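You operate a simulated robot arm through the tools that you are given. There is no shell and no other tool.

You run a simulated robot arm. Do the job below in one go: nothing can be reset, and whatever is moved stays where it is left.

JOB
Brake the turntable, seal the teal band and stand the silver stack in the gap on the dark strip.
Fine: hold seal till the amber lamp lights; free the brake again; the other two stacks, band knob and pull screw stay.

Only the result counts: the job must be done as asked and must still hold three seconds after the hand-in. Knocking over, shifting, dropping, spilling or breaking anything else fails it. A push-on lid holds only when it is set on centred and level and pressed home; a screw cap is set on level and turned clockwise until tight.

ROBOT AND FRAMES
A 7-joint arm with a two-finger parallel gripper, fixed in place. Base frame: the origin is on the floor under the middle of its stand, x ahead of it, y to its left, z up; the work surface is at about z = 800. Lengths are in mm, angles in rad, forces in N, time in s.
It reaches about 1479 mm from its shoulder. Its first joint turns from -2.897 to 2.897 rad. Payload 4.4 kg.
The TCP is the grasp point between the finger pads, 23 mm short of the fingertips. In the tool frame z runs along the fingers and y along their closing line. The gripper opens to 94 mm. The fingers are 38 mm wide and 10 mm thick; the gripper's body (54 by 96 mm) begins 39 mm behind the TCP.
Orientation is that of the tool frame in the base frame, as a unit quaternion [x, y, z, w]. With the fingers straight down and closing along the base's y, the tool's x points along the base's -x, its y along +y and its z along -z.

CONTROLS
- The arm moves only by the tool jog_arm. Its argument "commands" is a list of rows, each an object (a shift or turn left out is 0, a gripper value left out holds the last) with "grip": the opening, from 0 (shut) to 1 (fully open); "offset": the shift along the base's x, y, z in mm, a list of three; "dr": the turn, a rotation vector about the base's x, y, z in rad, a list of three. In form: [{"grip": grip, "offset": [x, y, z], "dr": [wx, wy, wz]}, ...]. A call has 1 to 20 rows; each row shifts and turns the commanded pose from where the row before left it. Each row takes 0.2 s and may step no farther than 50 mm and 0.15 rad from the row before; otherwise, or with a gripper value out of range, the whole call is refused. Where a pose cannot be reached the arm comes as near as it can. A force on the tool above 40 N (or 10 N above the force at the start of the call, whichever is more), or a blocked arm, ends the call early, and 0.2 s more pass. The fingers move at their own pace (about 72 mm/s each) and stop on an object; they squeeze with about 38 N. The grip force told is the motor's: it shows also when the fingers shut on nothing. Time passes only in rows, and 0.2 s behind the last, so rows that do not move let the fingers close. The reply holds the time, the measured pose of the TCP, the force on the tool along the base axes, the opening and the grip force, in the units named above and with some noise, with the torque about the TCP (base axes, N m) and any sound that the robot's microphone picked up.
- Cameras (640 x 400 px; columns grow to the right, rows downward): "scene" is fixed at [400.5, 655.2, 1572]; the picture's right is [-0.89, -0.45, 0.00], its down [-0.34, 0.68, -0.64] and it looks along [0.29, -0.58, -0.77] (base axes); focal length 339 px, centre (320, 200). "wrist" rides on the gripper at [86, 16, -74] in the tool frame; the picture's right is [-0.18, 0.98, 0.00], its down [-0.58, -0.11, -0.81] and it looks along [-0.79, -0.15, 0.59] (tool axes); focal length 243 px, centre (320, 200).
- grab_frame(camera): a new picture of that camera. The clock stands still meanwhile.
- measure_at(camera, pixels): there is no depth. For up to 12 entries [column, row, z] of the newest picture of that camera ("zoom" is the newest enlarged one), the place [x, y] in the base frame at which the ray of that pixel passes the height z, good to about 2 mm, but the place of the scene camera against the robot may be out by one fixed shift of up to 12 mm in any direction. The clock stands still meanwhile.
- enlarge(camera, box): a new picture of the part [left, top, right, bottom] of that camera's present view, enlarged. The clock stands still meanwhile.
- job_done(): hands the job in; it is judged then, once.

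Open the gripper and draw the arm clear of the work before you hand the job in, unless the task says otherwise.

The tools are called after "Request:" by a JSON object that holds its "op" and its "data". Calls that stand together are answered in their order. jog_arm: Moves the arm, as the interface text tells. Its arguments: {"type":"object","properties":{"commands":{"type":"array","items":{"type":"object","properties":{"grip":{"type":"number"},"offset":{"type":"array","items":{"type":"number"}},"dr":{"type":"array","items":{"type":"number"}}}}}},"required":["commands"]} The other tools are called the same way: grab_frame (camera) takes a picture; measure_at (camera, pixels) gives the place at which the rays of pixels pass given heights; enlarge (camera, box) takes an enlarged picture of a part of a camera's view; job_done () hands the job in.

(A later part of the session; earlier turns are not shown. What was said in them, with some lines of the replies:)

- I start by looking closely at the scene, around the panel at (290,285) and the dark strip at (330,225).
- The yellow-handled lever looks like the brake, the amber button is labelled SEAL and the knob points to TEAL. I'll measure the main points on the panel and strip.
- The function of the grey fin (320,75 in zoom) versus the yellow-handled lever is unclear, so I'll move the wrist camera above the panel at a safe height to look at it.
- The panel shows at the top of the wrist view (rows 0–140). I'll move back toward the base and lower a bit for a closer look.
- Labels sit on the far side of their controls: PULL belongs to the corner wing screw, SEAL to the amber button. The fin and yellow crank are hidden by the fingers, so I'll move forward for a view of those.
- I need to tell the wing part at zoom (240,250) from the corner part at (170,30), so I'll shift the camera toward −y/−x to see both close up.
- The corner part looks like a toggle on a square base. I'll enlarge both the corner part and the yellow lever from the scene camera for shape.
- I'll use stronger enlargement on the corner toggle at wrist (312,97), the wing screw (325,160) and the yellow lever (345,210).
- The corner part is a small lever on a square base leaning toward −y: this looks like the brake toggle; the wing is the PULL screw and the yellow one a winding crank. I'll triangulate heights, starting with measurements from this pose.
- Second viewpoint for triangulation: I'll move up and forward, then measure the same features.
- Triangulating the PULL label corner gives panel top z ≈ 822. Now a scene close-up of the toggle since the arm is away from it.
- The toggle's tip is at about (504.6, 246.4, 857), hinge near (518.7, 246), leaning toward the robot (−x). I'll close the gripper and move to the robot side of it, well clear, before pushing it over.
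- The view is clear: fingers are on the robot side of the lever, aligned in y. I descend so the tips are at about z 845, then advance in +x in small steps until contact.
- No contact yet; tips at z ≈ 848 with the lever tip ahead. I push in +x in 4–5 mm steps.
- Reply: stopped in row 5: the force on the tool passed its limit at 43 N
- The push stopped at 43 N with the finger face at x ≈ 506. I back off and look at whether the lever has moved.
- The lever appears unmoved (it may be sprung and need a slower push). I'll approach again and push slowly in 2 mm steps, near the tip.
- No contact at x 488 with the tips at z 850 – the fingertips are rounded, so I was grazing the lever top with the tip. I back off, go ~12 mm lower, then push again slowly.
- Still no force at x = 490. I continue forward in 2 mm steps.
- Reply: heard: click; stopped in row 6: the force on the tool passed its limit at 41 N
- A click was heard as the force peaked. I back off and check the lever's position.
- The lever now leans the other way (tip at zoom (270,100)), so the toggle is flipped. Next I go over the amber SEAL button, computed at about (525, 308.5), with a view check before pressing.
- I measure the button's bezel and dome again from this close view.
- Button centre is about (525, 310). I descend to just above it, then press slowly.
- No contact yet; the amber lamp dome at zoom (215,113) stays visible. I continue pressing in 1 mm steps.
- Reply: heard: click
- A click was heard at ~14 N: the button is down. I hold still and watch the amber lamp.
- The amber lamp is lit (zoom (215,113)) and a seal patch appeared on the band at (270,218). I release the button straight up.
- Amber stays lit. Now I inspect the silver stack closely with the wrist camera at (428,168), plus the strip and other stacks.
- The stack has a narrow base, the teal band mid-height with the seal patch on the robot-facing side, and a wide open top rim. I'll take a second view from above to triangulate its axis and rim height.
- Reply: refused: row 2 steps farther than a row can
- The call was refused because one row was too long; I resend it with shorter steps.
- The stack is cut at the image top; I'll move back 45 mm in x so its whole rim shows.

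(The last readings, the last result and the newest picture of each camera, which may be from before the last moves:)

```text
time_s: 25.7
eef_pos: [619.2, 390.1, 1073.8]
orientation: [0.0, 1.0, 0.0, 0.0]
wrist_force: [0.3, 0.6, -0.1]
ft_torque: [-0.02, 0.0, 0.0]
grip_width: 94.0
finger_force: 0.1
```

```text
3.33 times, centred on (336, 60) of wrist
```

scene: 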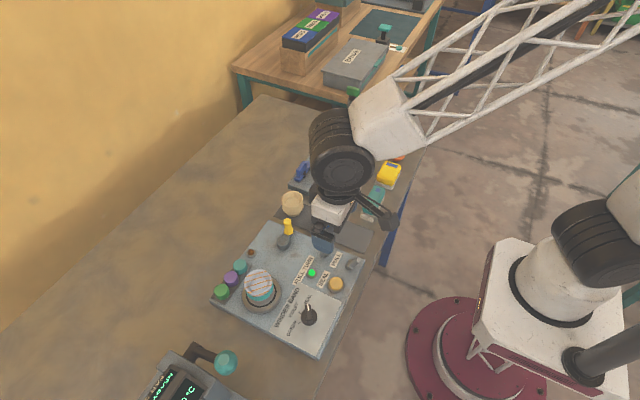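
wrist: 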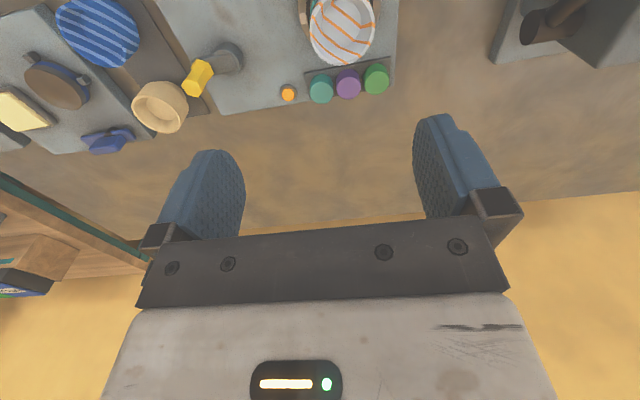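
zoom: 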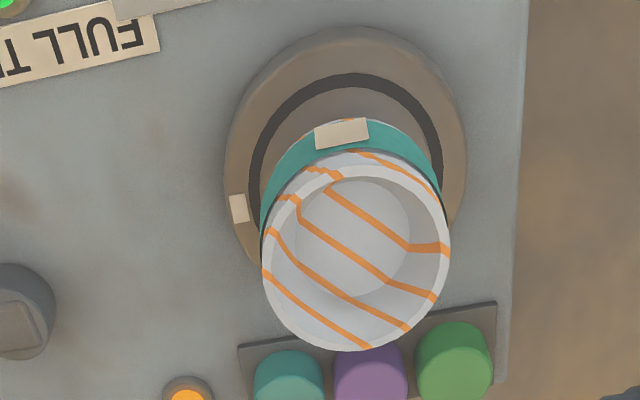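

Triangulation puts the rim centre at about (665.5, 409, 891.6) with radius ~30 mm. I move above it and lower to just above the rim, then check the alignment.

Request:
{"op": "jog_arm", "data": {"commands": [{"offset": [25, 10, -30]}, {"offset": [20, 9, -30]}, {"offset": [0, 0, -40]}, {"offset": [0, 0, -30]}, {"offset": [0, 0, 0]}]}}

Request:
{"op": "grab_frame", "data": {"camera": "wrist"}}

Request:
{"op": "enlarge", "data": {"camera": "scene", "box": [210, 210, 320, 310]}}

```text
time_s: 26.9
eef_pos: [667.2, 408.4, 944.1]
orientation: [-0.001, 1.0, 0.001, 0.0]
wrist_force: [-0.8, -0.4, -0.1]
ft_torque: [-0.04, 0.01, 0.0]
grip_width: 94.3
finger_force: 0.2
```

```text
taken
```

wrist: 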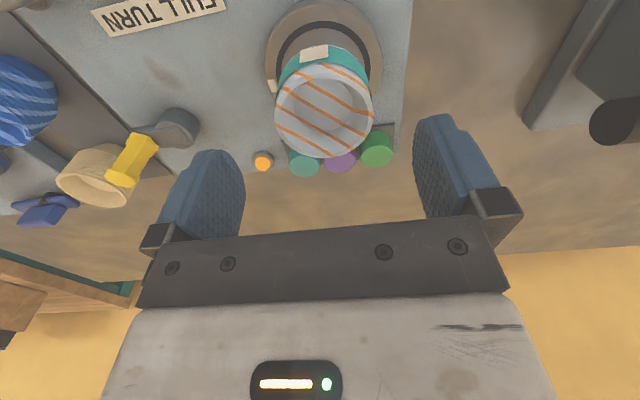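

```text
4.00 times, centred on (265, 260) of scene
```

zoom: 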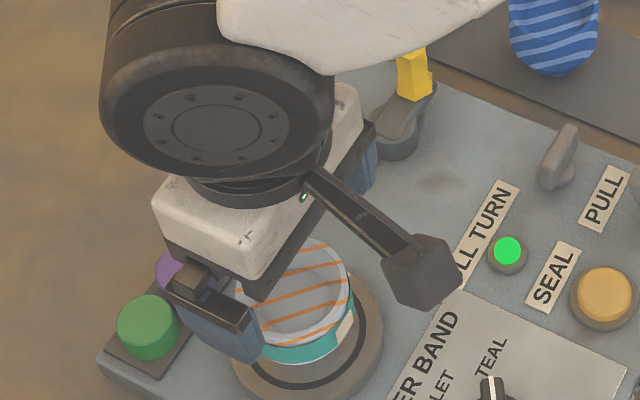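

The rim here measures centre (664, 410.7), edges at columns 275 and 372. I shift by (−2.5, +2) and descend around it to grasp height (TCP z ≈ 880).

Request:
{"op": "jog_arm", "data": {"commands": [{"offset": [-2.5, 2, -14]}, {"offset": [0, 0, -15]}, {"offset": [0, 0, -15]}, {"offset": [0, 0, -12]}, {"offset": [0, 0, -8]}, {"offset": [0, 0, 0]}]}}

Request:
{"op": "grab_frame", "data": {"camera": "wrist"}}

Request:
{"op": "enlarge", "data": {"camera": "scene", "box": [210, 210, 320, 310]}}

```text
time_s: 28.3
eef_pos: [662.7, 412.2, 879.8]
orientation: [-0.001, 1.0, -0.001, -0.001]
wrist_force: [0.7, 0.1, 0.2]
ft_torque: [0.01, -0.01, 0.01]
grip_width: 94.1
finger_force: 0.1
```

```text
taken
```

wrist: 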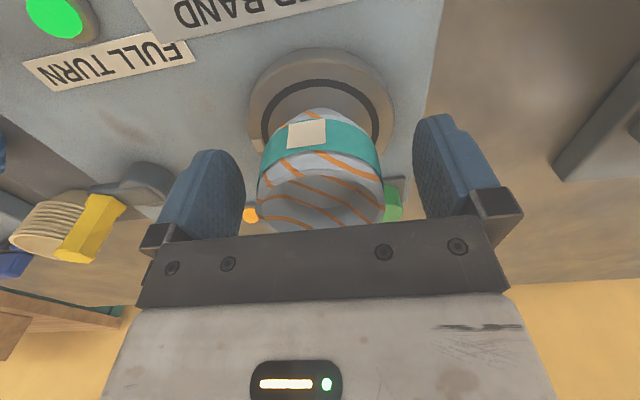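

```text
4.00 times, centred on (265, 260) of scene
```

zoom: 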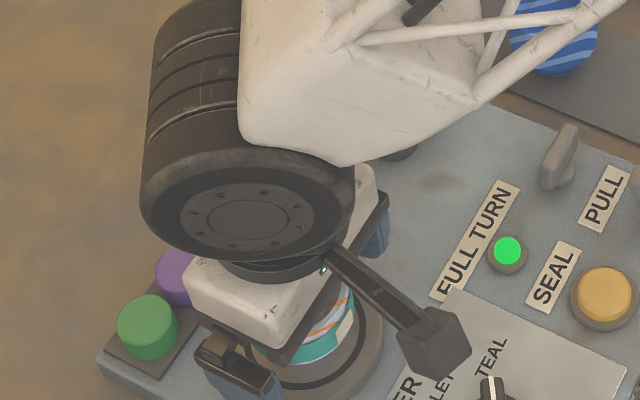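

The stack (columns 257–385) sits between the fingers (240 and 415), well centred, seal patch facing the camera side away from the pads. I close the gripper in stages.

Request:
{"op": "jog_arm", "data": {"commands": [{"grip": 0.75}, {"grip": 0.68}, {"grip": 0.64}, {"grip": 0.6}, {"grip": 0.5}, {"grip": 0.3}, {"grip": 0.3}]}}

Request:
{"op": "grab_frame", "data": {"camera": "wrist"}}

```text
time_s: 29.9
eef_pos: [662.6, 410.2, 879.2]
orientation: [0.0, 1.0, 0.0, 0.0]
wrist_force: [0.6, -0.8, 1.6]
ft_torque: [-0.06, -0.04, 0.01]
grip_width: 59.2
finger_force: 38.1
```

```text
taken
```

wrist: 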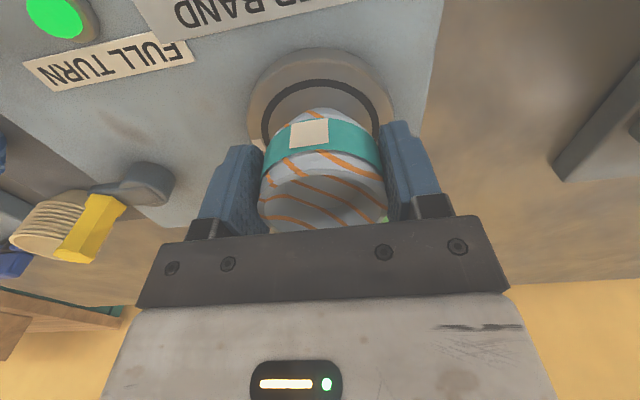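

Gripped at 59.2 mm width with 38 N. I lift slowly straight up and check.

Request:
{"op": "jog_arm", "data": {"commands": [{"offset": [0, 0, 5]}, {"offset": [0, 0, 10]}, {"offset": [0, 0, 20]}, {"offset": [0, 0, 30]}, {"offset": [0, 0, 40]}, {"offset": [0, 0, 0]}]}}

Request:
{"op": "grab_frame", "data": {"camera": "wrist"}}

Request:
{"op": "grab_frame", "data": {"camera": "scene"}}

```text
time_s: 31.3
eef_pos: [663.7, 411.5, 983.8]
orientation: [0.0, 1.0, 0.001, 0.0]
wrist_force: [0.0, 0.2, -1.6]
ft_torque: [0.02, 0.01, 0.02]
grip_width: 59.2
finger_force: 37.8
```

```text
taken
```

wrist: 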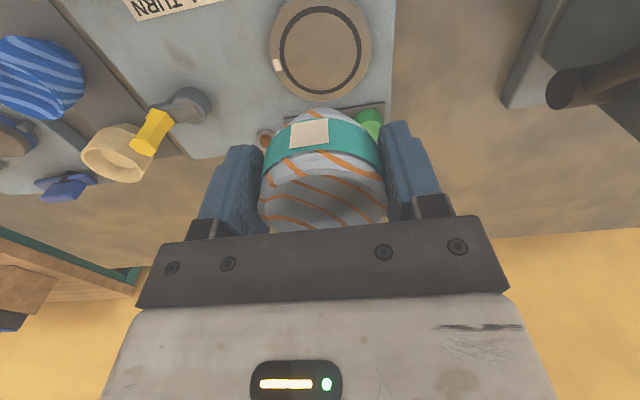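

```text
taken
```

scene: 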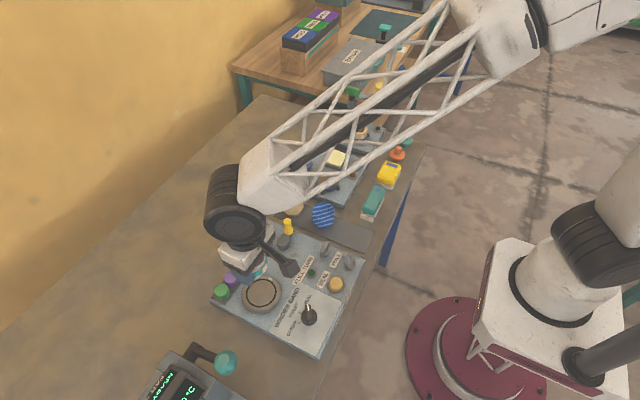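

The stack lifted cleanly and the turntable is clear. I carry it high toward the strip and look at the strip's free end from above.

Request:
{"op": "jog_arm", "data": {"commands": [{"offset": [-15, -30, 5]}, {"offset": [-15, -40, 0]}, {"offset": [-20, -40, 0]}, {"offset": [-20, -40, 0]}, {"offset": [-20, -40, 0]}, {"offset": [-20, -40, 0]}, {"offset": [0, -30, 0]}, {"offset": [0, 0, 0]}]}}

Request:
{"op": "grab_frame", "data": {"camera": "wrist"}}

Request:
{"op": "grab_frame", "data": {"camera": "scene"}}

```text
time_s: 33.1
eef_pos: [553.9, 151.0, 989.1]
orientation: [0.0, 1.0, 0.001, 0.0]
wrist_force: [0.3, -0.3, -1.8]
ft_torque: [-0.01, 0.01, 0.02]
grip_width: 59.3
finger_force: 38.4
```

```text
taken
```

wrist: 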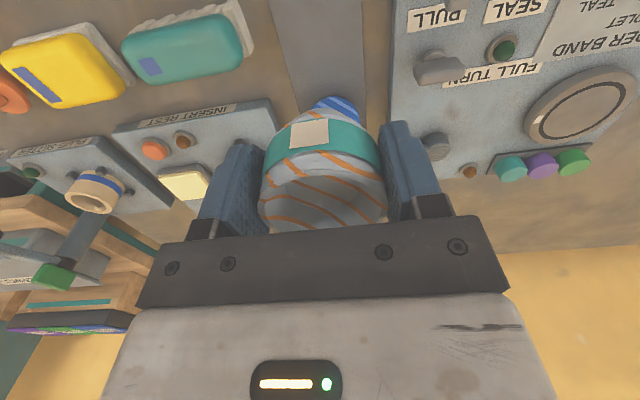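

```text
taken
```

scene: 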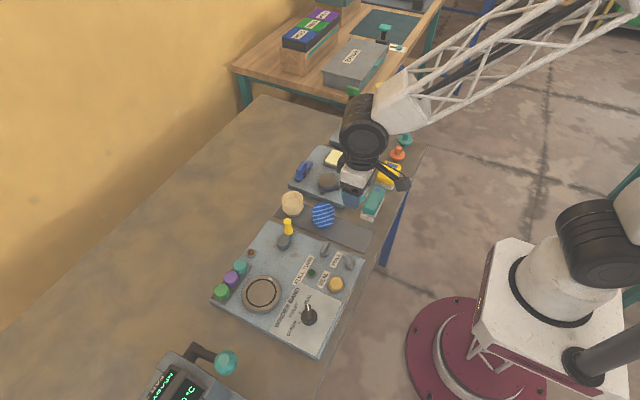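

The lamps went off now the stack is removed. I back up along x to see the near end of the strip and neighbouring objects.

Request:
{"op": "jog_arm", "data": {"commands": [{"offset": [-35, 0, 0]}, {"offset": [-35, 0, 0]}, {"offset": [0, 0, 0]}]}}

Request:
{"op": "grab_frame", "data": {"camera": "wrist"}}

Request:
{"op": "enlarge", "data": {"camera": "wrist", "box": [192, 0, 448, 160]}}

```text
time_s: 33.9
eef_pos: [480.9, 150.8, 988.5]
orientation: [0.001, 1.0, 0.0, 0.001]
wrist_force: [0.2, 0.1, -1.9]
ft_torque: [0.0, 0.03, -0.01]
grip_width: 59.1
finger_force: 38.0
```

```text
taken
```

wrist: 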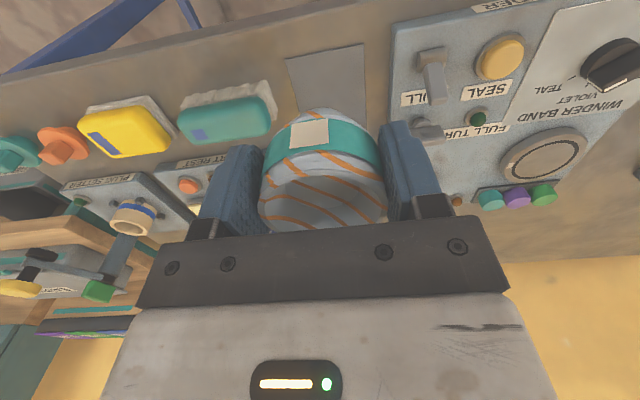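

```text
2.50 times, centred on (320, 80) of wrist
```

zoom: 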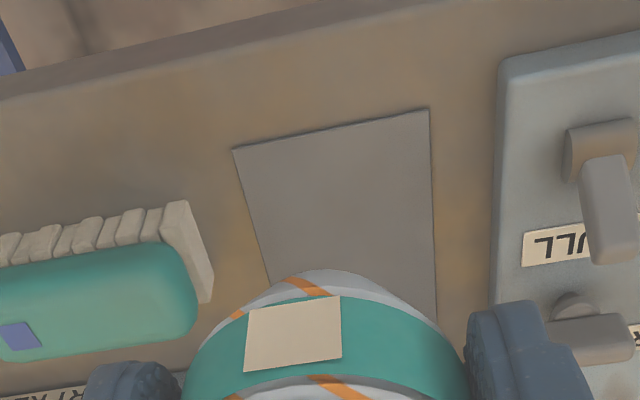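

I measure the strip's end corners, the panel edge and the brush edge.

Request:
{"op": "measure_at", "data": {"camera": "zoom", "pixels": [[233, 150, 802], [428, 109, 802], [268, 283, 802], [436, 316, 802], [507, 110, 822], [495, 280, 822], [213, 298, 800], [190, 203, 815], [197, 310, 835]]}}

```text
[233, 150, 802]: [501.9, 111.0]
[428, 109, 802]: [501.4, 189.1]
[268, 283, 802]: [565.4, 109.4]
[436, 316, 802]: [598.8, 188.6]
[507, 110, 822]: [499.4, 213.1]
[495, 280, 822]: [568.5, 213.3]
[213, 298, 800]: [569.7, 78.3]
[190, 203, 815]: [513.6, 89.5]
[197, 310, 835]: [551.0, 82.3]
```

The strip spans y 110.5–189 (centre ~150) with its near end at x 501.5; the panel edge is y 213 and the brush ends at y ~90, so the current finger orientation fits. I'll now locate the blue and cream stacks and the strip's far end.

Request:
{"op": "jog_arm", "data": {"commands": [{"offset": [40, 0, 10]}, {"offset": [40, 0, 10]}, {"offset": [40, 0, 10]}, {"offset": [30, 0, 0]}, {"offset": [0, 0, 0]}]}}

Request:
{"op": "grab_frame", "data": {"camera": "wrist"}}

Request:
{"op": "enlarge", "data": {"camera": "wrist", "box": [192, 0, 448, 160]}}

```text
time_s: 35.1
eef_pos: [633.4, 149.2, 1019.5]
orientation: [0.0, 1.0, 0.0, 0.0]
wrist_force: [0.3, -0.3, -1.4]
ft_torque: [0.04, -0.02, -0.02]
grip_width: 59.3
finger_force: 38.3
```

```text
taken
```

wrist: 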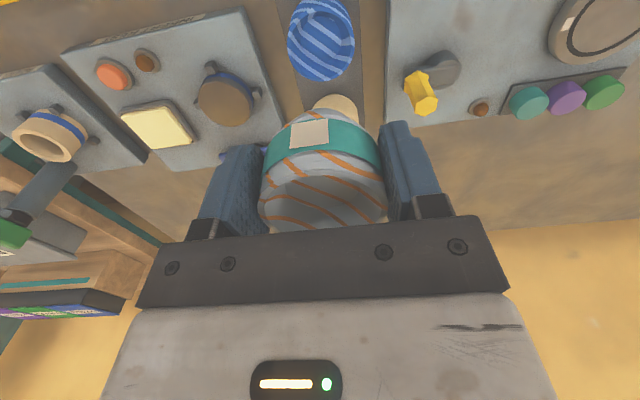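

```text
2.50 times, centred on (320, 80) of wrist
```

zoom: 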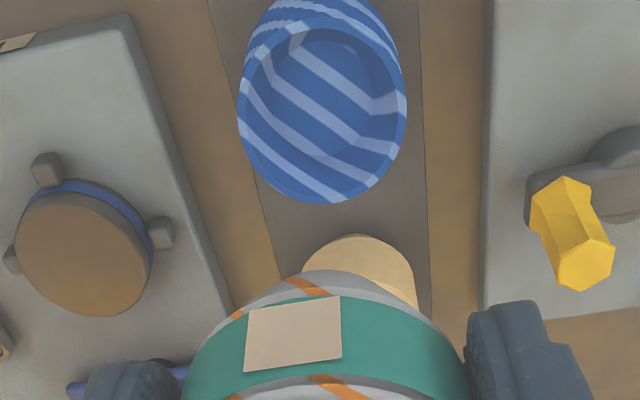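

I measure the blue stack's rim centre (zoom (322,115)) and edges at the likely rim height.

Request:
{"op": "measure_at", "data": {"camera": "zoom", "pixels": [[322, 115, 850], [322, 115, 857], [238, 110, 855], [407, 105, 855], [320, 204, 855], [322, 28, 855], [320, 0, 805], [375, 265, 855]]}}

```text
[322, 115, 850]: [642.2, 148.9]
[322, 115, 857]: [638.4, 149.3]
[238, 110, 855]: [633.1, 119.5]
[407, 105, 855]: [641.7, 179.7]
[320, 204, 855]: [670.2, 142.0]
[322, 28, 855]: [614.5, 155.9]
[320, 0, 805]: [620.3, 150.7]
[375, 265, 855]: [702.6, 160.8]
```

Blue's centre is ~(641, 149), radius 30; with 100 mm pitch and the strip end at 501.5, the free slot is at about (541, 150). I move there and descend part-way.

Request:
{"op": "jog_arm", "data": {"commands": [{"offset": [-40, 0, 0]}, {"offset": [-40, 0.5, 0]}, {"offset": [-13.4, 0, -20]}, {"offset": [0, 0, -40]}, {"offset": [0, 0, -40]}, {"offset": [0, 0, -30]}, {"offset": [0, 0, 0]}]}}

Request:
{"op": "enlarge", "data": {"camera": "scene", "box": [280, 180, 400, 260]}}

Request:
{"op": "grab_frame", "data": {"camera": "wrist"}}

```text
time_s: 36.7
eef_pos: [538.7, 154.7, 887.4]
orientation: [0.0, 1.0, 0.0, 0.0]
wrist_force: [0.0, 0.0, -0.4]
ft_torque: [0.0, -0.02, -0.02]
grip_width: 59.1
finger_force: 38.0
```

```text
5.00 times, centred on (340, 220) of scene
```

zoom: 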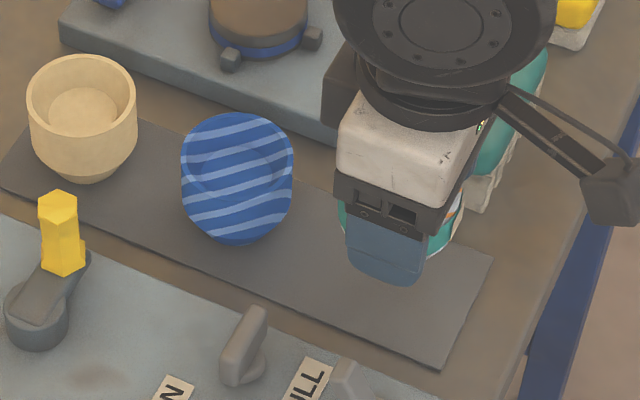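

```text
taken
```

wrist: 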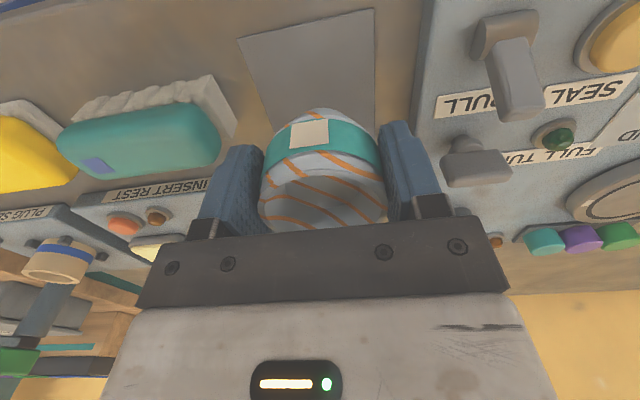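

The y reading (154.7) differs from expected; I take another reading without moving.

Request:
{"op": "jog_arm", "data": {"commands": [{"offset": [0, 0, 0]}, {"offset": [0, 0, 0]}]}}

Request:
{"op": "measure_at", "data": {"camera": "wrist", "pixels": [[238, 40, 802], [374, 8, 802], [375, 100, 802], [270, 125, 802], [415, 120, 822]]}}

```text
time_s: 37.3
eef_pos: [539.9, 153.1, 887.5]
orientation: [-0.001, 1.0, 0.0, 0.0]
wrist_force: [0.5, 0.2, -1.8]
ft_torque: [-0.01, 0.02, -0.03]
grip_width: 59.0
finger_force: 37.8
```

```text
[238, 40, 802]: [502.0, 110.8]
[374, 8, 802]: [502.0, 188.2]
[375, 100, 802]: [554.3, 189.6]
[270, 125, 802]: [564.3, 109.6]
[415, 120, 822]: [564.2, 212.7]
```

Averaging readings, the TCP is near (539.5, 151.8); strip centre is y ≈ 149.8. I shift −2 in y and descend, slowing near the expected contact (TCP z ≈ 845).

Request:
{"op": "jog_arm", "data": {"commands": [{"offset": [0.5, -2, -10]}, {"offset": [0, 0, -12]}, {"offset": [0, 0, -8]}, {"offset": [0, 0, -4]}, {"offset": [0, 0, -2]}, {"offset": [0, 0, 0]}]}}

Request:
{"op": "enlarge", "data": {"camera": "scene", "box": [300, 190, 400, 260]}}

```text
time_s: 38.7
eef_pos: [540.4, 150.8, 854.4]
orientation: [0.0, 1.0, 0.0, 0.0]
wrist_force: [-0.4, 0.1, -1.9]
ft_torque: [0.0, -0.01, 0.01]
grip_width: 59.1
finger_force: 37.8
```

```text
5.71 times, centred on (350, 225) of scene
```

zoom: 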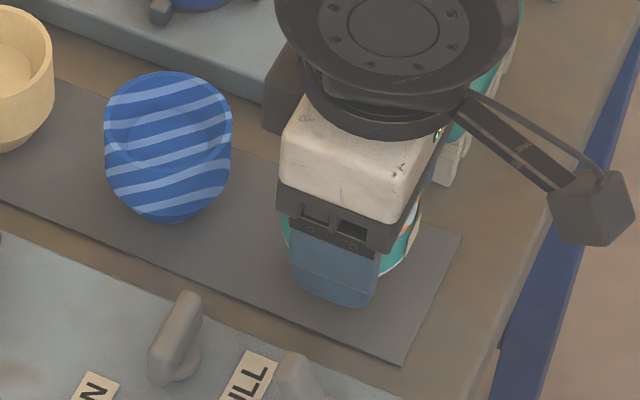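

No contact yet (force −1.9 is just the weight). I continue down in small steps.

Request:
{"op": "jog_arm", "data": {"commands": [{"offset": [0, 0, -1.5]}, {"offset": [0, 0, -1.5]}, {"offset": [0, 0, -1.5]}, {"offset": [0, 0, 0]}]}}

```text
time_s: 39.7
eef_pos: [541.2, 150.5, 848.3]
orientation: [0.0, 1.0, 0.0, 0.001]
wrist_force: [-0.8, 0.8, -1.1]
ft_torque: [-0.01, 0.0, 0.0]
grip_width: 59.2
finger_force: 37.8
```

Still only the weight on the tool; I lower further in 1 mm steps.

Request:
{"op": "jog_arm", "data": {"commands": [{"offset": [0, 0, -1]}, {"offset": [0, 0, -1]}, {"offset": [0, 0, -1]}, {"offset": [0, 0, 0]}]}}

```text
time_s: 40.7
eef_pos: [540.9, 150.1, 844.9]
orientation: [0.0, 1.0, 0.0, 0.0]
wrist_force: [-2.6, -1.0, 6.1]
ft_torque: [-0.1, 0.07, -0.01]
grip_width: 59.3
finger_force: 38.0
```

Contact at TCP z ≈ 845 (force +6 N): the stack stands on the strip. I ease off slightly and open the fingers only to ~75 mm to stay clear of the panel edge.

Request:
{"op": "jog_arm", "data": {"commands": [{"offset": [0, 0, 0.7]}, {"grip": 0.68}, {"grip": 0.75}, {"grip": 0.8}, {"offset": [0, 0, 0]}]}}

Request:
{"op": "grab_frame", "data": {"camera": "wrist"}}

Request:
{"op": "enlarge", "data": {"camera": "scene", "box": [300, 190, 400, 260]}}

```text
time_s: 41.9
eef_pos: [540.8, 150.0, 846.3]
orientation: [0.0, 1.0, 0.0, 0.0]
wrist_force: [-0.6, 0.4, 0.0]
ft_torque: [-0.01, -0.01, -0.03]
grip_width: 75.1
finger_force: 0.0
```

```text
taken
```

wrist: 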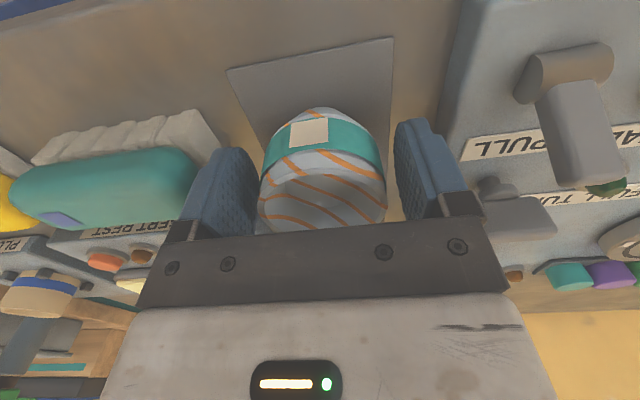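

```text
5.71 times, centred on (350, 225) of scene
```

zoom: 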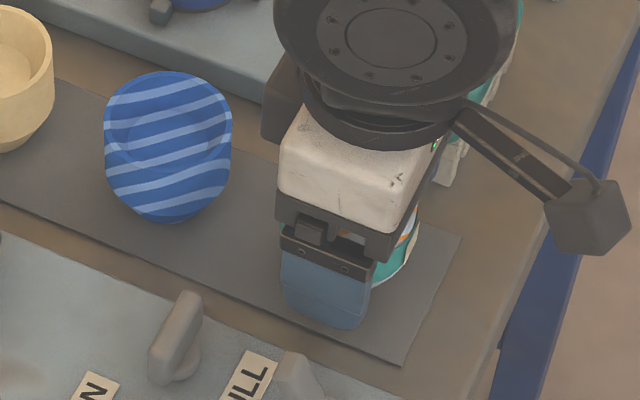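

Released; the stack stands with both fingers free (gaps at columns ~258 and ~392). I raise the hand straight up.

Request:
{"op": "jog_arm", "data": {"commands": [{"offset": [0, 0, 10]}, {"offset": [0, 0, 15]}, {"offset": [0, 0, 30]}, {"offset": [0, 0, 45]}, {"offset": [0, 0, 45]}, {"offset": [0, 0, 0]}]}}

Request:
{"op": "grab_frame", "data": {"camera": "wrist"}}

Request:
{"op": "enlarge", "data": {"camera": "scene", "box": [280, 180, 400, 260]}}

```text
time_s: 43.3
eef_pos: [540.3, 150.6, 989.3]
orientation: [0.001, 1.0, 0.0, 0.0]
wrist_force: [-0.4, -0.7, 0.2]
ft_torque: [-0.01, -0.03, -0.03]
grip_width: 75.0
finger_force: 0.1
```

```text
taken
```

wrist: 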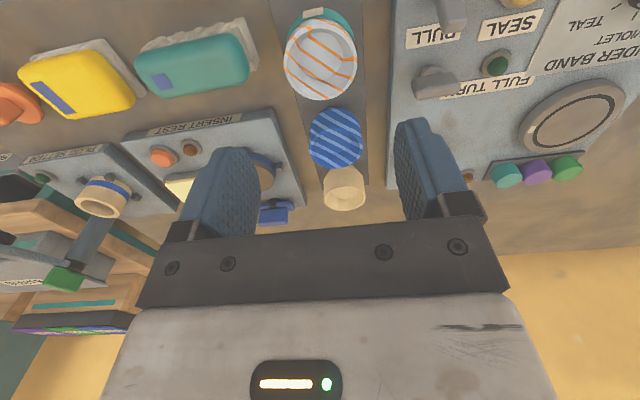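

```text
5.00 times, centred on (340, 220) of scene
```

zoom: 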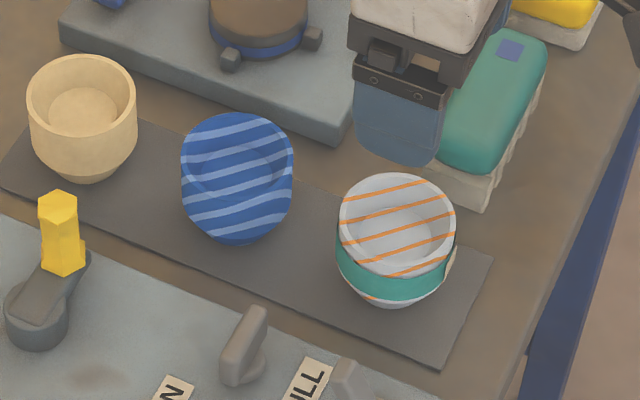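

The silver stack stands evenly spaced in the row, band and seal intact. Now to free the brake I need exact positions of the lever and the wing screw behind it, so I move to view them.

Request:
{"op": "jog_arm", "data": {"commands": [{"offset": [-20, 40, 0]}, {"offset": [-20, 40, 0]}, {"grip": 0, "offset": [0, 0, 0]}, {"offset": [0, 0, 0]}]}}

Request:
{"op": "enlarge", "data": {"camera": "wrist", "box": [256, 50, 416, 150]}}

Request:
{"op": "enlarge", "data": {"camera": "scene", "box": [305, 230, 377, 275]}}

```text
time_s: 44.3
eef_pos: [498.3, 229.4, 988.9]
orientation: [0.0, 1.0, 0.0, 0.0]
wrist_force: [-0.1, -0.1, -0.7]
ft_torque: [0.02, 0.01, 0.02]
grip_width: 0.0
finger_force: 10.1
```

```text
4.00 times, centred on (336, 100) of wrist
```

zoom: 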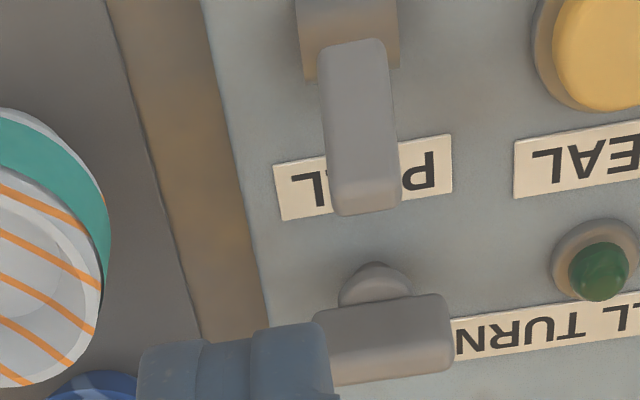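

```text
8.89 times, centred on (341, 252) of scene
```

zoom: 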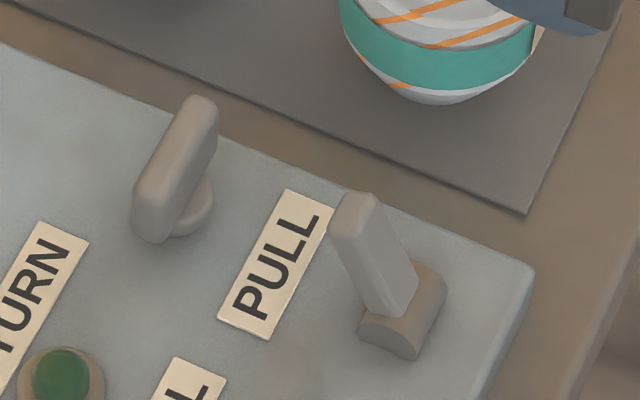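

Lever tip's far edge is at x ≈ 543 and the wing screw's near face at x ≈ 586, leaving ~42 mm: closed fingers turned 90° (20 mm thick) fit between. I rotate the gripper −90° about z at this height while moving over (560, 248).

Request:
{"op": "jog_arm", "data": {"commands": [{"dr": [0, 0, -0.1428], "offset": [5.6, 1.7, 0]}, {"dr": [0, 0, -0.1428], "offset": [5.6, 1.7, 0]}, {"dr": [0, 0, -0.1428], "offset": [5.6, 1.7, 0]}, {"dr": [0, 0, -0.1428], "offset": [5.6, 1.7, 0]}, {"dr": [0, 0, -0.1428], "offset": [5.6, 1.7, 0]}, {"dr": [0, 0, -0.1428], "offset": [5.6, 1.7, 0]}, {"dr": [0, 0, -0.1428], "offset": [5.6, 1.7, 0]}, {"dr": [0, 0, -0.1428], "offset": [5.6, 1.7, 0]}, {"dr": [0, 0, -0.1428], "offset": [5.6, 1.7, 0]}, {"dr": [0, 0, -0.1428], "offset": [5.6, 1.7, 0]}, {"dr": [0, 0, -0.1428], "offset": [5.6, 1.7, 0]}, {"offset": [0, 0, 0]}]}}

Request:
{"op": "grab_frame", "data": {"camera": "wrist"}}

Request:
{"op": "grab_frame", "data": {"camera": "scene"}}

```text
time_s: 46.9
eef_pos: [563.0, 248.7, 991.6]
orientation: [0.707, 0.707, 0.0, 0.0]
wrist_force: [-0.7, -0.8, 0.0]
ft_torque: [0.03, 0.06, 0.04]
grip_width: 0.0
finger_force: 38.2
```

```text
taken
```

wrist: 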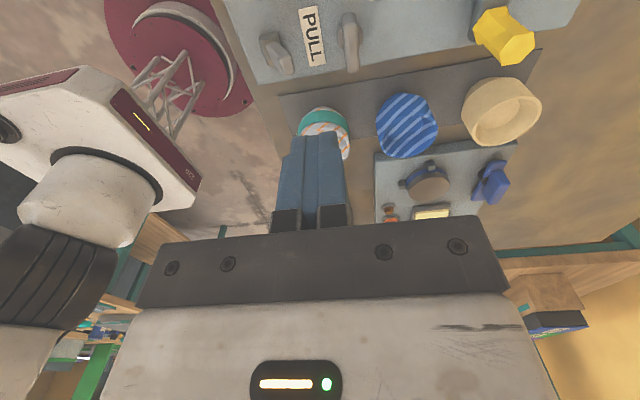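

```text
taken
```

scene: 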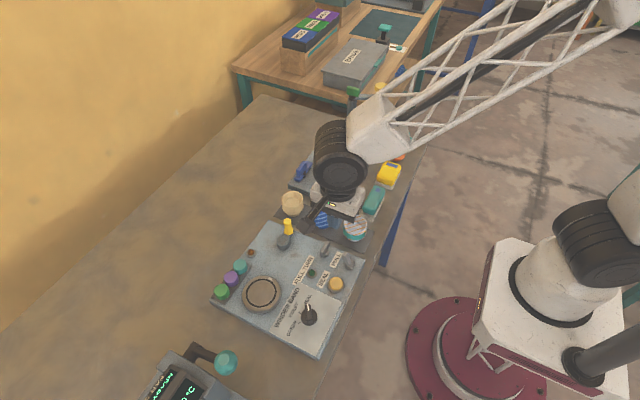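

Rotation worked: the wrist now looks toward −y with the lever at (278,52) and the wing screw at (350,42). I zoom and measure both.

Request:
{"op": "enlarge", "data": {"camera": "wrist", "box": [240, 0, 400, 100]}}

```text
4.00 times, centred on (320, 50) of wrist
```

zoom: 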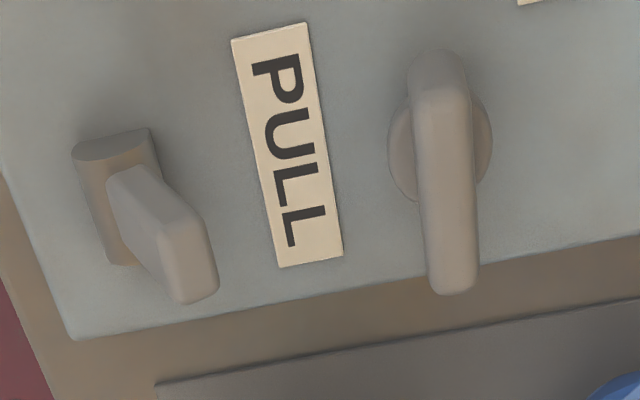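

Request:
{"op": "measure_at", "data": {"camera": "zoom", "pixels": [[118, 195, 828], [185, 262, 855], [215, 280, 855], [208, 235, 858], [418, 110, 850], [428, 280, 850], [473, 270, 850], [345, 255, 822], [76, 335, 822], [440, 150, 824]]}}

```text
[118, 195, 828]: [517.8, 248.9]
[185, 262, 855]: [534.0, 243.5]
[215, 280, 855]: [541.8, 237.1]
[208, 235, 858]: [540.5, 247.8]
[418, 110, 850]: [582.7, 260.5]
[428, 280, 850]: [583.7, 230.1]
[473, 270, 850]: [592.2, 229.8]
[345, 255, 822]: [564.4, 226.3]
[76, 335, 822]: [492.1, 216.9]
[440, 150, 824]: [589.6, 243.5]
```

The lever tip's edge is at x ≈ 541, the wing face at x ≈ 583. I go to x ≈ 560 and descend in stages, pausing above the parts to check.

Request:
{"op": "jog_arm", "data": {"commands": [{"offset": [-1.5, 0, -40]}, {"offset": [0, 0, -40]}, {"offset": [0, 0, -12]}, {"offset": [0, 0, 0]}]}}

Request:
{"op": "enlarge", "data": {"camera": "scene", "box": [305, 225, 385, 275]}}

Request:
{"op": "enlarge", "data": {"camera": "wrist", "box": [200, 0, 440, 150]}}

```text
time_s: 47.9
eef_pos: [560.1, 247.8, 900.1]
orientation: [0.707, 0.707, 0.0, 0.001]
wrist_force: [-0.8, -0.2, -0.1]
ft_torque: [-0.02, 0.0, 0.01]
grip_width: 0.1
finger_force: 37.8
```

```text
8.00 times, centred on (345, 250) of scene
```

zoom: 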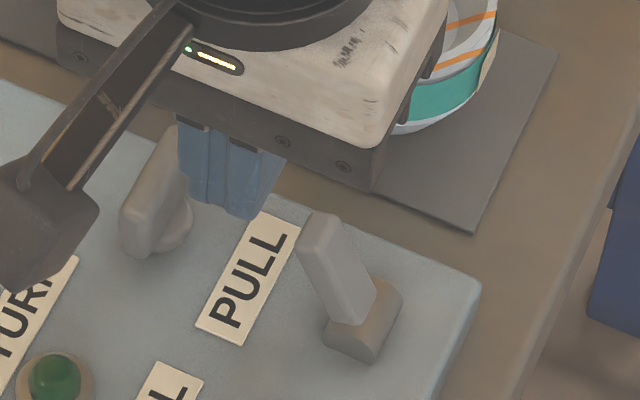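

```text
2.67 times, centred on (320, 75) of wrist
```

zoom: 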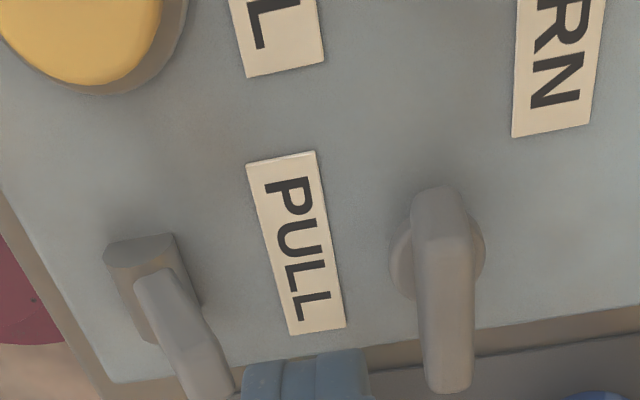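

The closed fingers hang between the lever and the wing screw. I descend 34 mm in small steps, watching force.

Request:
{"op": "jog_arm", "data": {"commands": [{"offset": [0, 0, -10]}, {"offset": [0, 0, -10]}, {"offset": [0, 0, -8]}, {"offset": [0, 0, -7]}, {"offset": [0, 0, 0]}]}}

Request:
{"op": "enlarge", "data": {"camera": "scene", "box": [305, 225, 385, 275]}}

Request:
{"op": "enlarge", "data": {"camera": "wrist", "box": [160, 40, 480, 240]}}

```text
time_s: 49.1
eef_pos: [559.9, 249.3, 864.8]
orientation: [0.707, 0.707, -0.001, 0.0]
wrist_force: [-0.1, 0.2, -0.6]
ft_torque: [0.01, 0.0, 0.0]
grip_width: 0.1
finger_force: 38.2
```

```text
8.00 times, centred on (345, 250) of scene
```

zoom: 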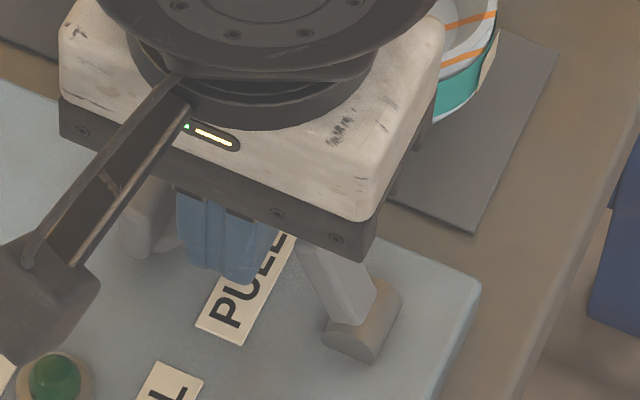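

```text
2.00 times, centred on (320, 140) of wrist
```

zoom: 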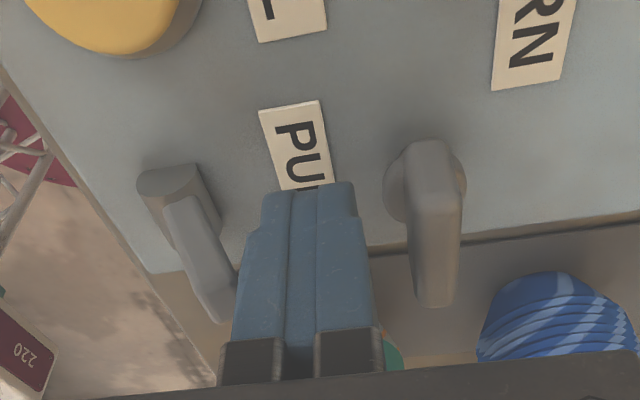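

Fingers sit between the lever and wing screw with no force. I raise 2 mm and push the lever toward −x in small steps.

Request:
{"op": "jog_arm", "data": {"commands": [{"offset": [-4, 0, 2]}, {"offset": [-4, 0, 0]}, {"offset": [-3, 0, 0]}, {"offset": [-3, 0, 0]}, {"offset": [-3, 0, 0]}, {"offset": [-2, 0, 0]}, {"offset": [-2, 0, 0]}, {"offset": [-2, 0, 0]}]}}

Request:
{"op": "enlarge", "data": {"camera": "wrist", "box": [160, 40, 480, 240]}}

```text
time_s: 50.2
eef_pos: [548.6, 249.0, 868.9]
orientation: [0.707, 0.707, 0.001, 0.001]
wrist_force: [2.9, -2.4, 5.5]
ft_torque: [-0.05, 0.07, 0.08]
grip_width: 0.0
finger_force: 38.2
stopped in row 5: the force on the tool passed its limit at 46 N (the readings are from after the stop); the commanded pose is now the measured one
```

```text
2.00 times, centred on (320, 140) of wrist
```

zoom: 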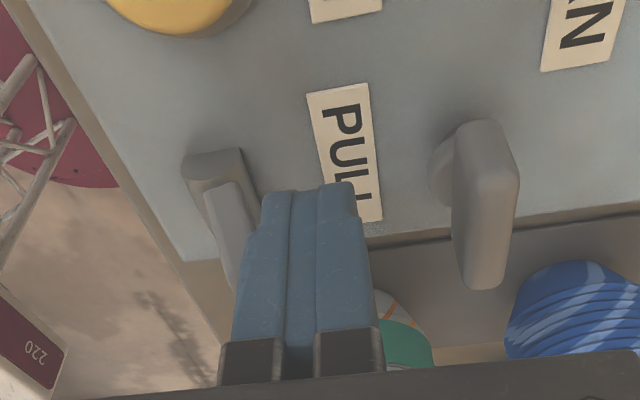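

A contact spike stopped the push; as before, a slower push is needed. I continue at ~1.2 mm per row.

Request:
{"op": "jog_arm", "data": {"commands": [{"offset": [-1, 0, -1]}, {"offset": [-1, 0, 0]}, {"offset": [-1.2, 0, 0]}, {"offset": [-1.2, 0, 0]}, {"offset": [-1.2, 0, 0]}, {"offset": [-1.2, 0, 0]}, {"offset": [-1.2, 0, 0]}, {"offset": [-1.2, 0, 0]}, {"offset": [-1.2, 0, 0]}, {"offset": [-1.2, 0, 0]}]}}

Request:
{"op": "enlarge", "data": {"camera": "wrist", "box": [160, 40, 480, 240]}}

```text
time_s: 51.0
eef_pos: [545.3, 249.0, 869.4]
orientation: [0.707, 0.707, 0.003, 0.002]
wrist_force: [3.3, -3.3, 8.1]
ft_torque: [-0.03, 0.13, 0.08]
grip_width: 0.1
finger_force: 38.1
stopped in row 3: the force on the tool passed its limit at 42 N (the readings are from after the stop); the commanded pose is now the measured one
```

```text
2.00 times, centred on (320, 140) of wrist
```

zoom: 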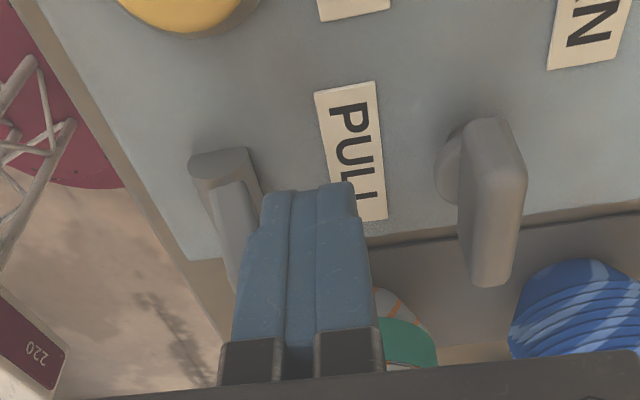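

The upward force suggests my fingertips are pressing on the lever's end face — too high, like the first attempt. I back off 11 mm, lower ~9 mm, and push again slowly.

Request:
{"op": "jog_arm", "data": {"commands": [{"offset": [5, 0, 0]}, {"offset": [6, 0, 0]}, {"offset": [0, 0, -5]}, {"offset": [0, 0, -4]}, {"offset": [0, 0, 0]}]}}

Request:
{"op": "enlarge", "data": {"camera": "wrist", "box": [160, 40, 480, 240]}}

Request:
{"op": "enlarge", "data": {"camera": "scene", "box": [305, 225, 385, 275]}}

```text
time_s: 52.2
eef_pos: [556.7, 249.3, 861.1]
orientation: [0.707, 0.707, 0.003, 0.002]
wrist_force: [-1.5, -0.3, 0.1]
ft_torque: [0.01, 0.01, 0.05]
grip_width: 0.0
finger_force: 37.8
```

```text
2.00 times, centred on (320, 140) of wrist
```

zoom: 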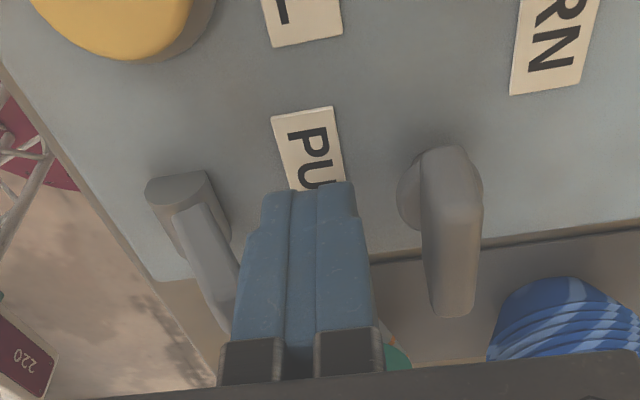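

```text
8.00 times, centred on (345, 250) of scene
```

zoom: 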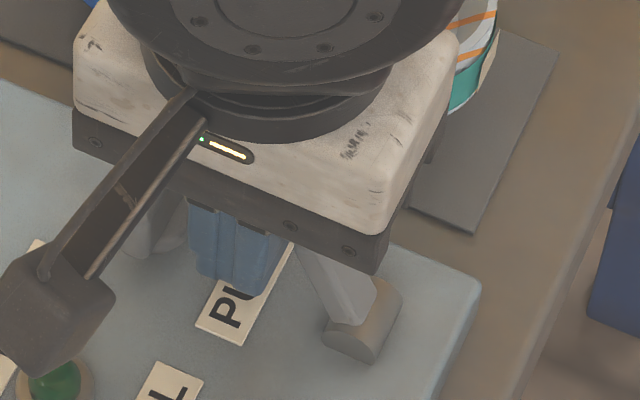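

Lever and wing are unchanged. Now at TCP z ≈ 861 (the height that worked before), I push toward −x slowly.

Request:
{"op": "jog_arm", "data": {"commands": [{"offset": [-3, 0, -1]}, {"offset": [-2, 0, 0]}, {"offset": [-2, 0, 0]}, {"offset": [-2, 0, 0]}, {"offset": [-2, 0, 0]}, {"offset": [-2, 0, 0]}, {"offset": [-2, 0, 0]}]}}

Request:
{"op": "enlarge", "data": {"camera": "wrist", "box": [160, 40, 480, 240]}}

```text
time_s: 53.8
eef_pos: [542.1, 248.3, 859.5]
orientation: [0.707, 0.707, 0.004, 0.002]
wrist_force: [0.2, -0.2, 0.2]
ft_torque: [0.0, -0.02, -0.01]
grip_width: 0.0
finger_force: 38.4
```

```text
2.00 times, centred on (320, 140) of wrist
```

zoom: 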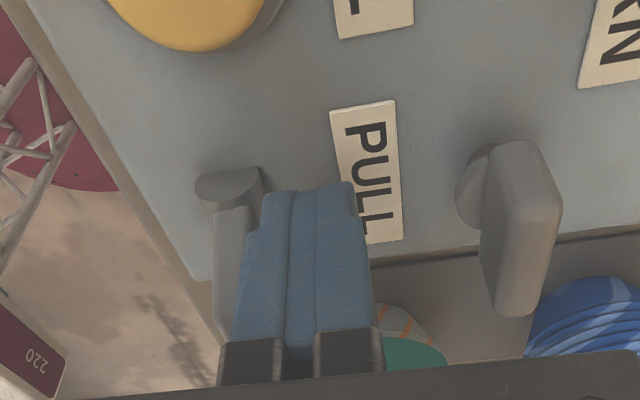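

No force at x ≈ 542 and the lever is being moved along. I continue in 2 mm steps.

Request:
{"op": "jog_arm", "data": {"commands": [{"offset": [-2, 0, 0]}, {"offset": [-2, 0, 0]}, {"offset": [-1.5, 0, 0]}, {"offset": [-1.5, 0, 0]}, {"offset": [-1.5, 0, 0]}, {"offset": [-1.5, 0, 0]}, {"offset": [-1.5, 0, 0]}, {"offset": [0, 0, 0]}]}}

Request:
{"op": "enlarge", "data": {"camera": "wrist", "box": [160, 40, 480, 240]}}

```text
time_s: 55.6
eef_pos: [529.9, 249.2, 859.0]
orientation: [0.707, 0.707, 0.004, 0.001]
wrist_force: [-0.3, 0.2, 0.5]
ft_torque: [-0.03, 0.03, -0.02]
grip_width: 0.1
finger_force: 37.9
heard: click
```

```text
2.00 times, centred on (320, 140) of wrist
```

zoom: 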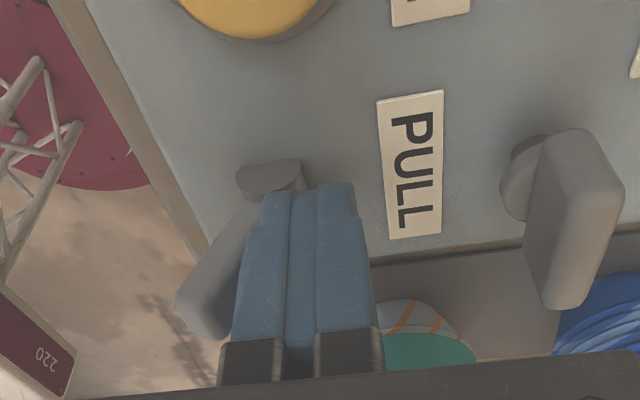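

A click, no residual force, and the lever now leans toward the robot at (210,300). I back off +x a little and lift away.

Request:
{"op": "jog_arm", "data": {"commands": [{"offset": [8, 0, 0]}, {"offset": [6, 0, 5]}, {"offset": [0, 0, 20]}, {"offset": [0, 0, 40]}, {"offset": [0, 0, 45]}, {"offset": [0, 0, 45]}, {"offset": [0, 0, 0]}]}}

Request:
{"op": "enlarge", "data": {"camera": "wrist", "box": [160, 0, 480, 200]}}

Request:
{"op": "enlarge", "data": {"camera": "scene", "box": [200, 210, 380, 360]}}

```text
time_s: 57.2
eef_pos: [542.6, 248.5, 1015.8]
orientation: [0.707, 0.707, 0.003, 0.002]
wrist_force: [-0.4, -0.1, -0.1]
ft_torque: [-0.01, -0.01, 0.05]
grip_width: 0.1
finger_force: 37.9
```

```text
2.00 times, centred on (320, 100) of wrist
```

zoom: 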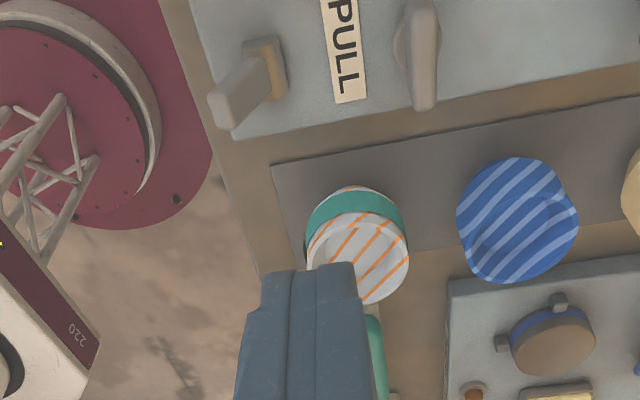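

```text
2.67 times, centred on (290, 285) of scene
```

zoom: 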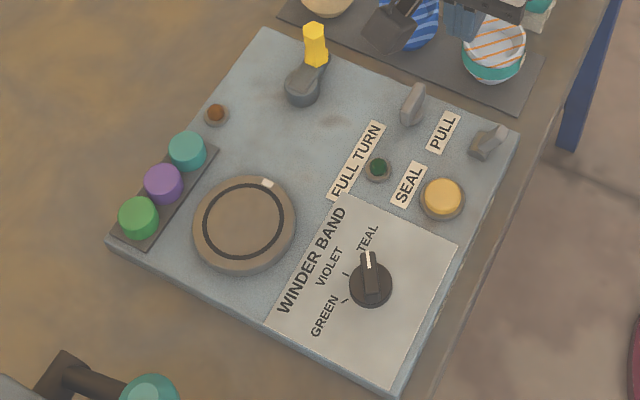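

The brake lever is back in its original pose; wing screw, knob and crank look unchanged. I raise the arm further, move it clear, open the gripper and check everything.

Request:
{"op": "jog_arm", "data": {"commands": [{"offset": [0, 0, 45]}, {"offset": [0, 0, 45]}, {"grip": 1, "offset": [-30, 35, 0]}, {"offset": [-30, 35, 0]}, {"offset": [-30, 35, 0]}, {"offset": [-20, 40, 0]}, {"offset": [0, 40, 0]}, {"offset": [0, 0, 0]}]}}

Request:
{"op": "grab_frame", "data": {"camera": "scene"}}

Request:
{"op": "enlarge", "data": {"camera": "scene", "box": [265, 180, 385, 260]}}

Request:
{"op": "grab_frame", "data": {"camera": "wrist"}}

```text
time_s: 59.0
eef_pos: [430.7, 435.7, 1104.6]
orientation: [0.707, 0.707, 0.003, 0.001]
wrist_force: [0.7, 1.0, 0.4]
ft_torque: [0.01, -0.01, 0.0]
grip_width: 94.1
finger_force: 0.1
```

```text
taken
```

scene: 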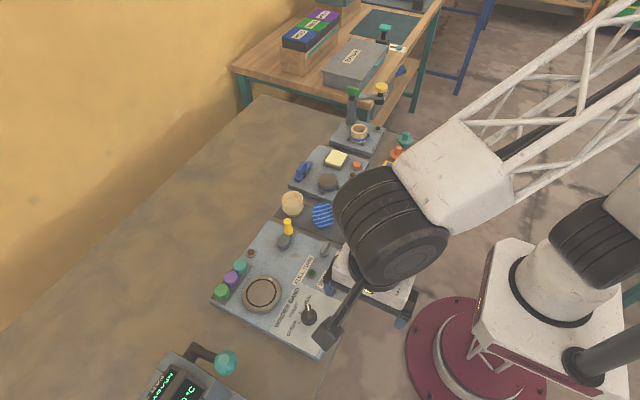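

```text
5.00 times, centred on (325, 220) of scene
```

zoom: 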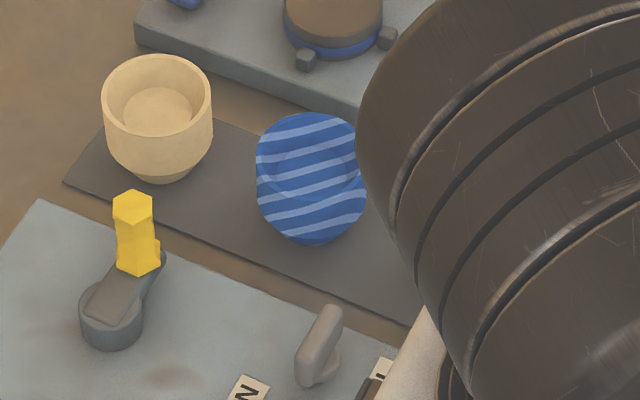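

```text
taken
```

wrist: 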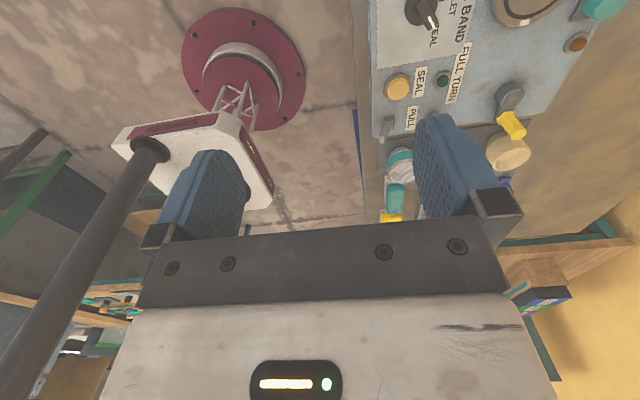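

The arm hides the silver stack; I move it to the initial parking area, high above everything, for an unobstructed final check.

Request:
{"op": "jog_arm", "data": {"commands": [{"offset": [33, -20, 5]}, {"offset": [33, -20, 5]}, {"offset": [33, -25, 0]}, {"offset": [33, -25, 0]}, {"offset": [33, -25, 0]}, {"offset": [33, -25, 0]}, {"offset": [33, -25, 0]}, {"offset": [33, -25, 0]}, {"offset": [33, -25, 0]}, {"offset": [33, -20, 0]}, {"offset": [0, 0, 0]}]}}

Request:
{"op": "grab_frame", "data": {"camera": "scene"}}

Request:
{"op": "enlarge", "data": {"camera": "scene", "box": [265, 180, 385, 260]}}

Request:
{"op": "enlarge", "data": {"camera": "scene", "box": [200, 210, 380, 360]}}

```text
time_s: 61.4
eef_pos: [766.6, 199.5, 1111.9]
orientation: [0.707, 0.707, 0.003, 0.002]
wrist_force: [-1.1, -0.1, 0.6]
ft_torque: [0.02, 0.01, -0.04]
grip_width: 94.2
finger_force: 0.1
```

```text
taken
```

scene: 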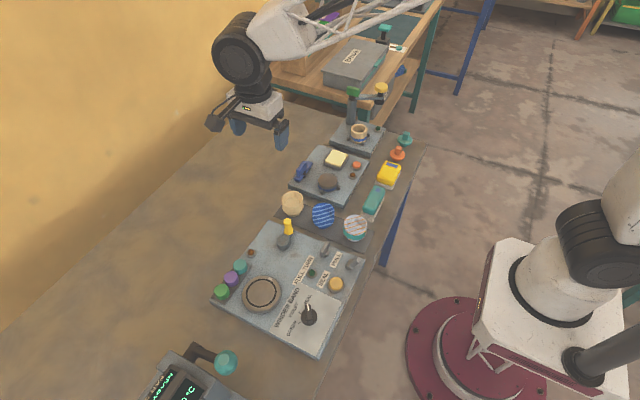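

```text
5.00 times, centred on (325, 220) of scene
```

zoom: 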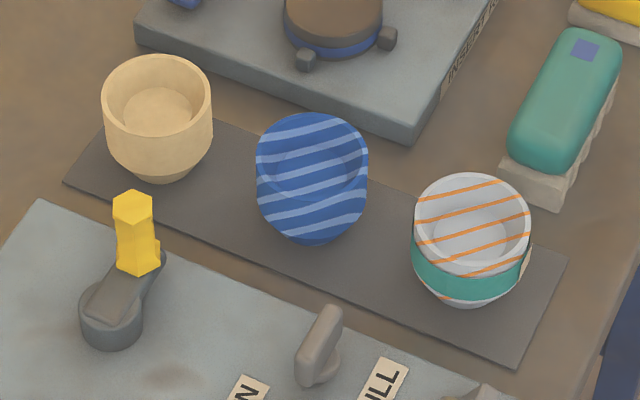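

```text
2.67 times, centred on (290, 285) of scene
```

zoom: 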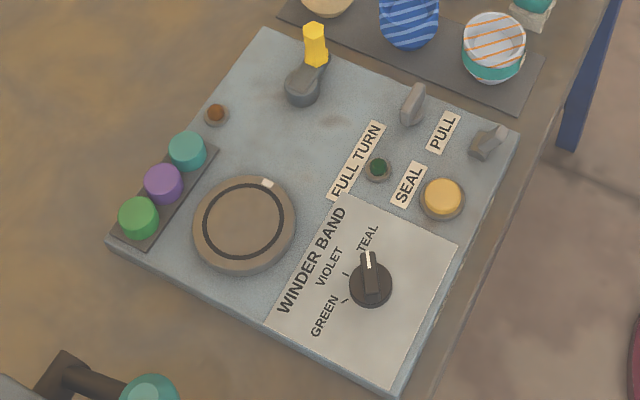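

All checks look right. The three stacks are evenly spaced at (158,180), (315,240) and (470,300). The silver one stands upright with its sealed teal band. The brake lever is back in its free position, the knob, PULL screw and crank are unchanged, and the gripper is open and clear. I hand the job in.

Request:
{"op": "job_done", "data": {}}

```text
The job is handed in.
```

I handed the job in. The silver stack stands on the dark strip with its teal band sealed, and the brake is free again. The result of the judging was not shown to me.

- **Brake:** I took the unlabelled lever at the corner of the panel to be the brake, since nothing on the panel names it. I pushed it over before sealing, and it clicked. After placing the stack I pushed it back, and it clicked again into its original position.
- **Seal:** I held the SEAL button until the amber lamp lit. A seal patch then showed on the band.
- **Stack:** It stands upright in the free place at the robot end of the strip, evenly spaced with the blue and cream stacks.
- **Left alone:** The final pictures show the blue and cream stacks, the band knob, the PULL screw and the yellow crank where they were at the start. The two lamps are off.
- **Arm:** It is parked high above the bench, near where it started, with the gripper open.
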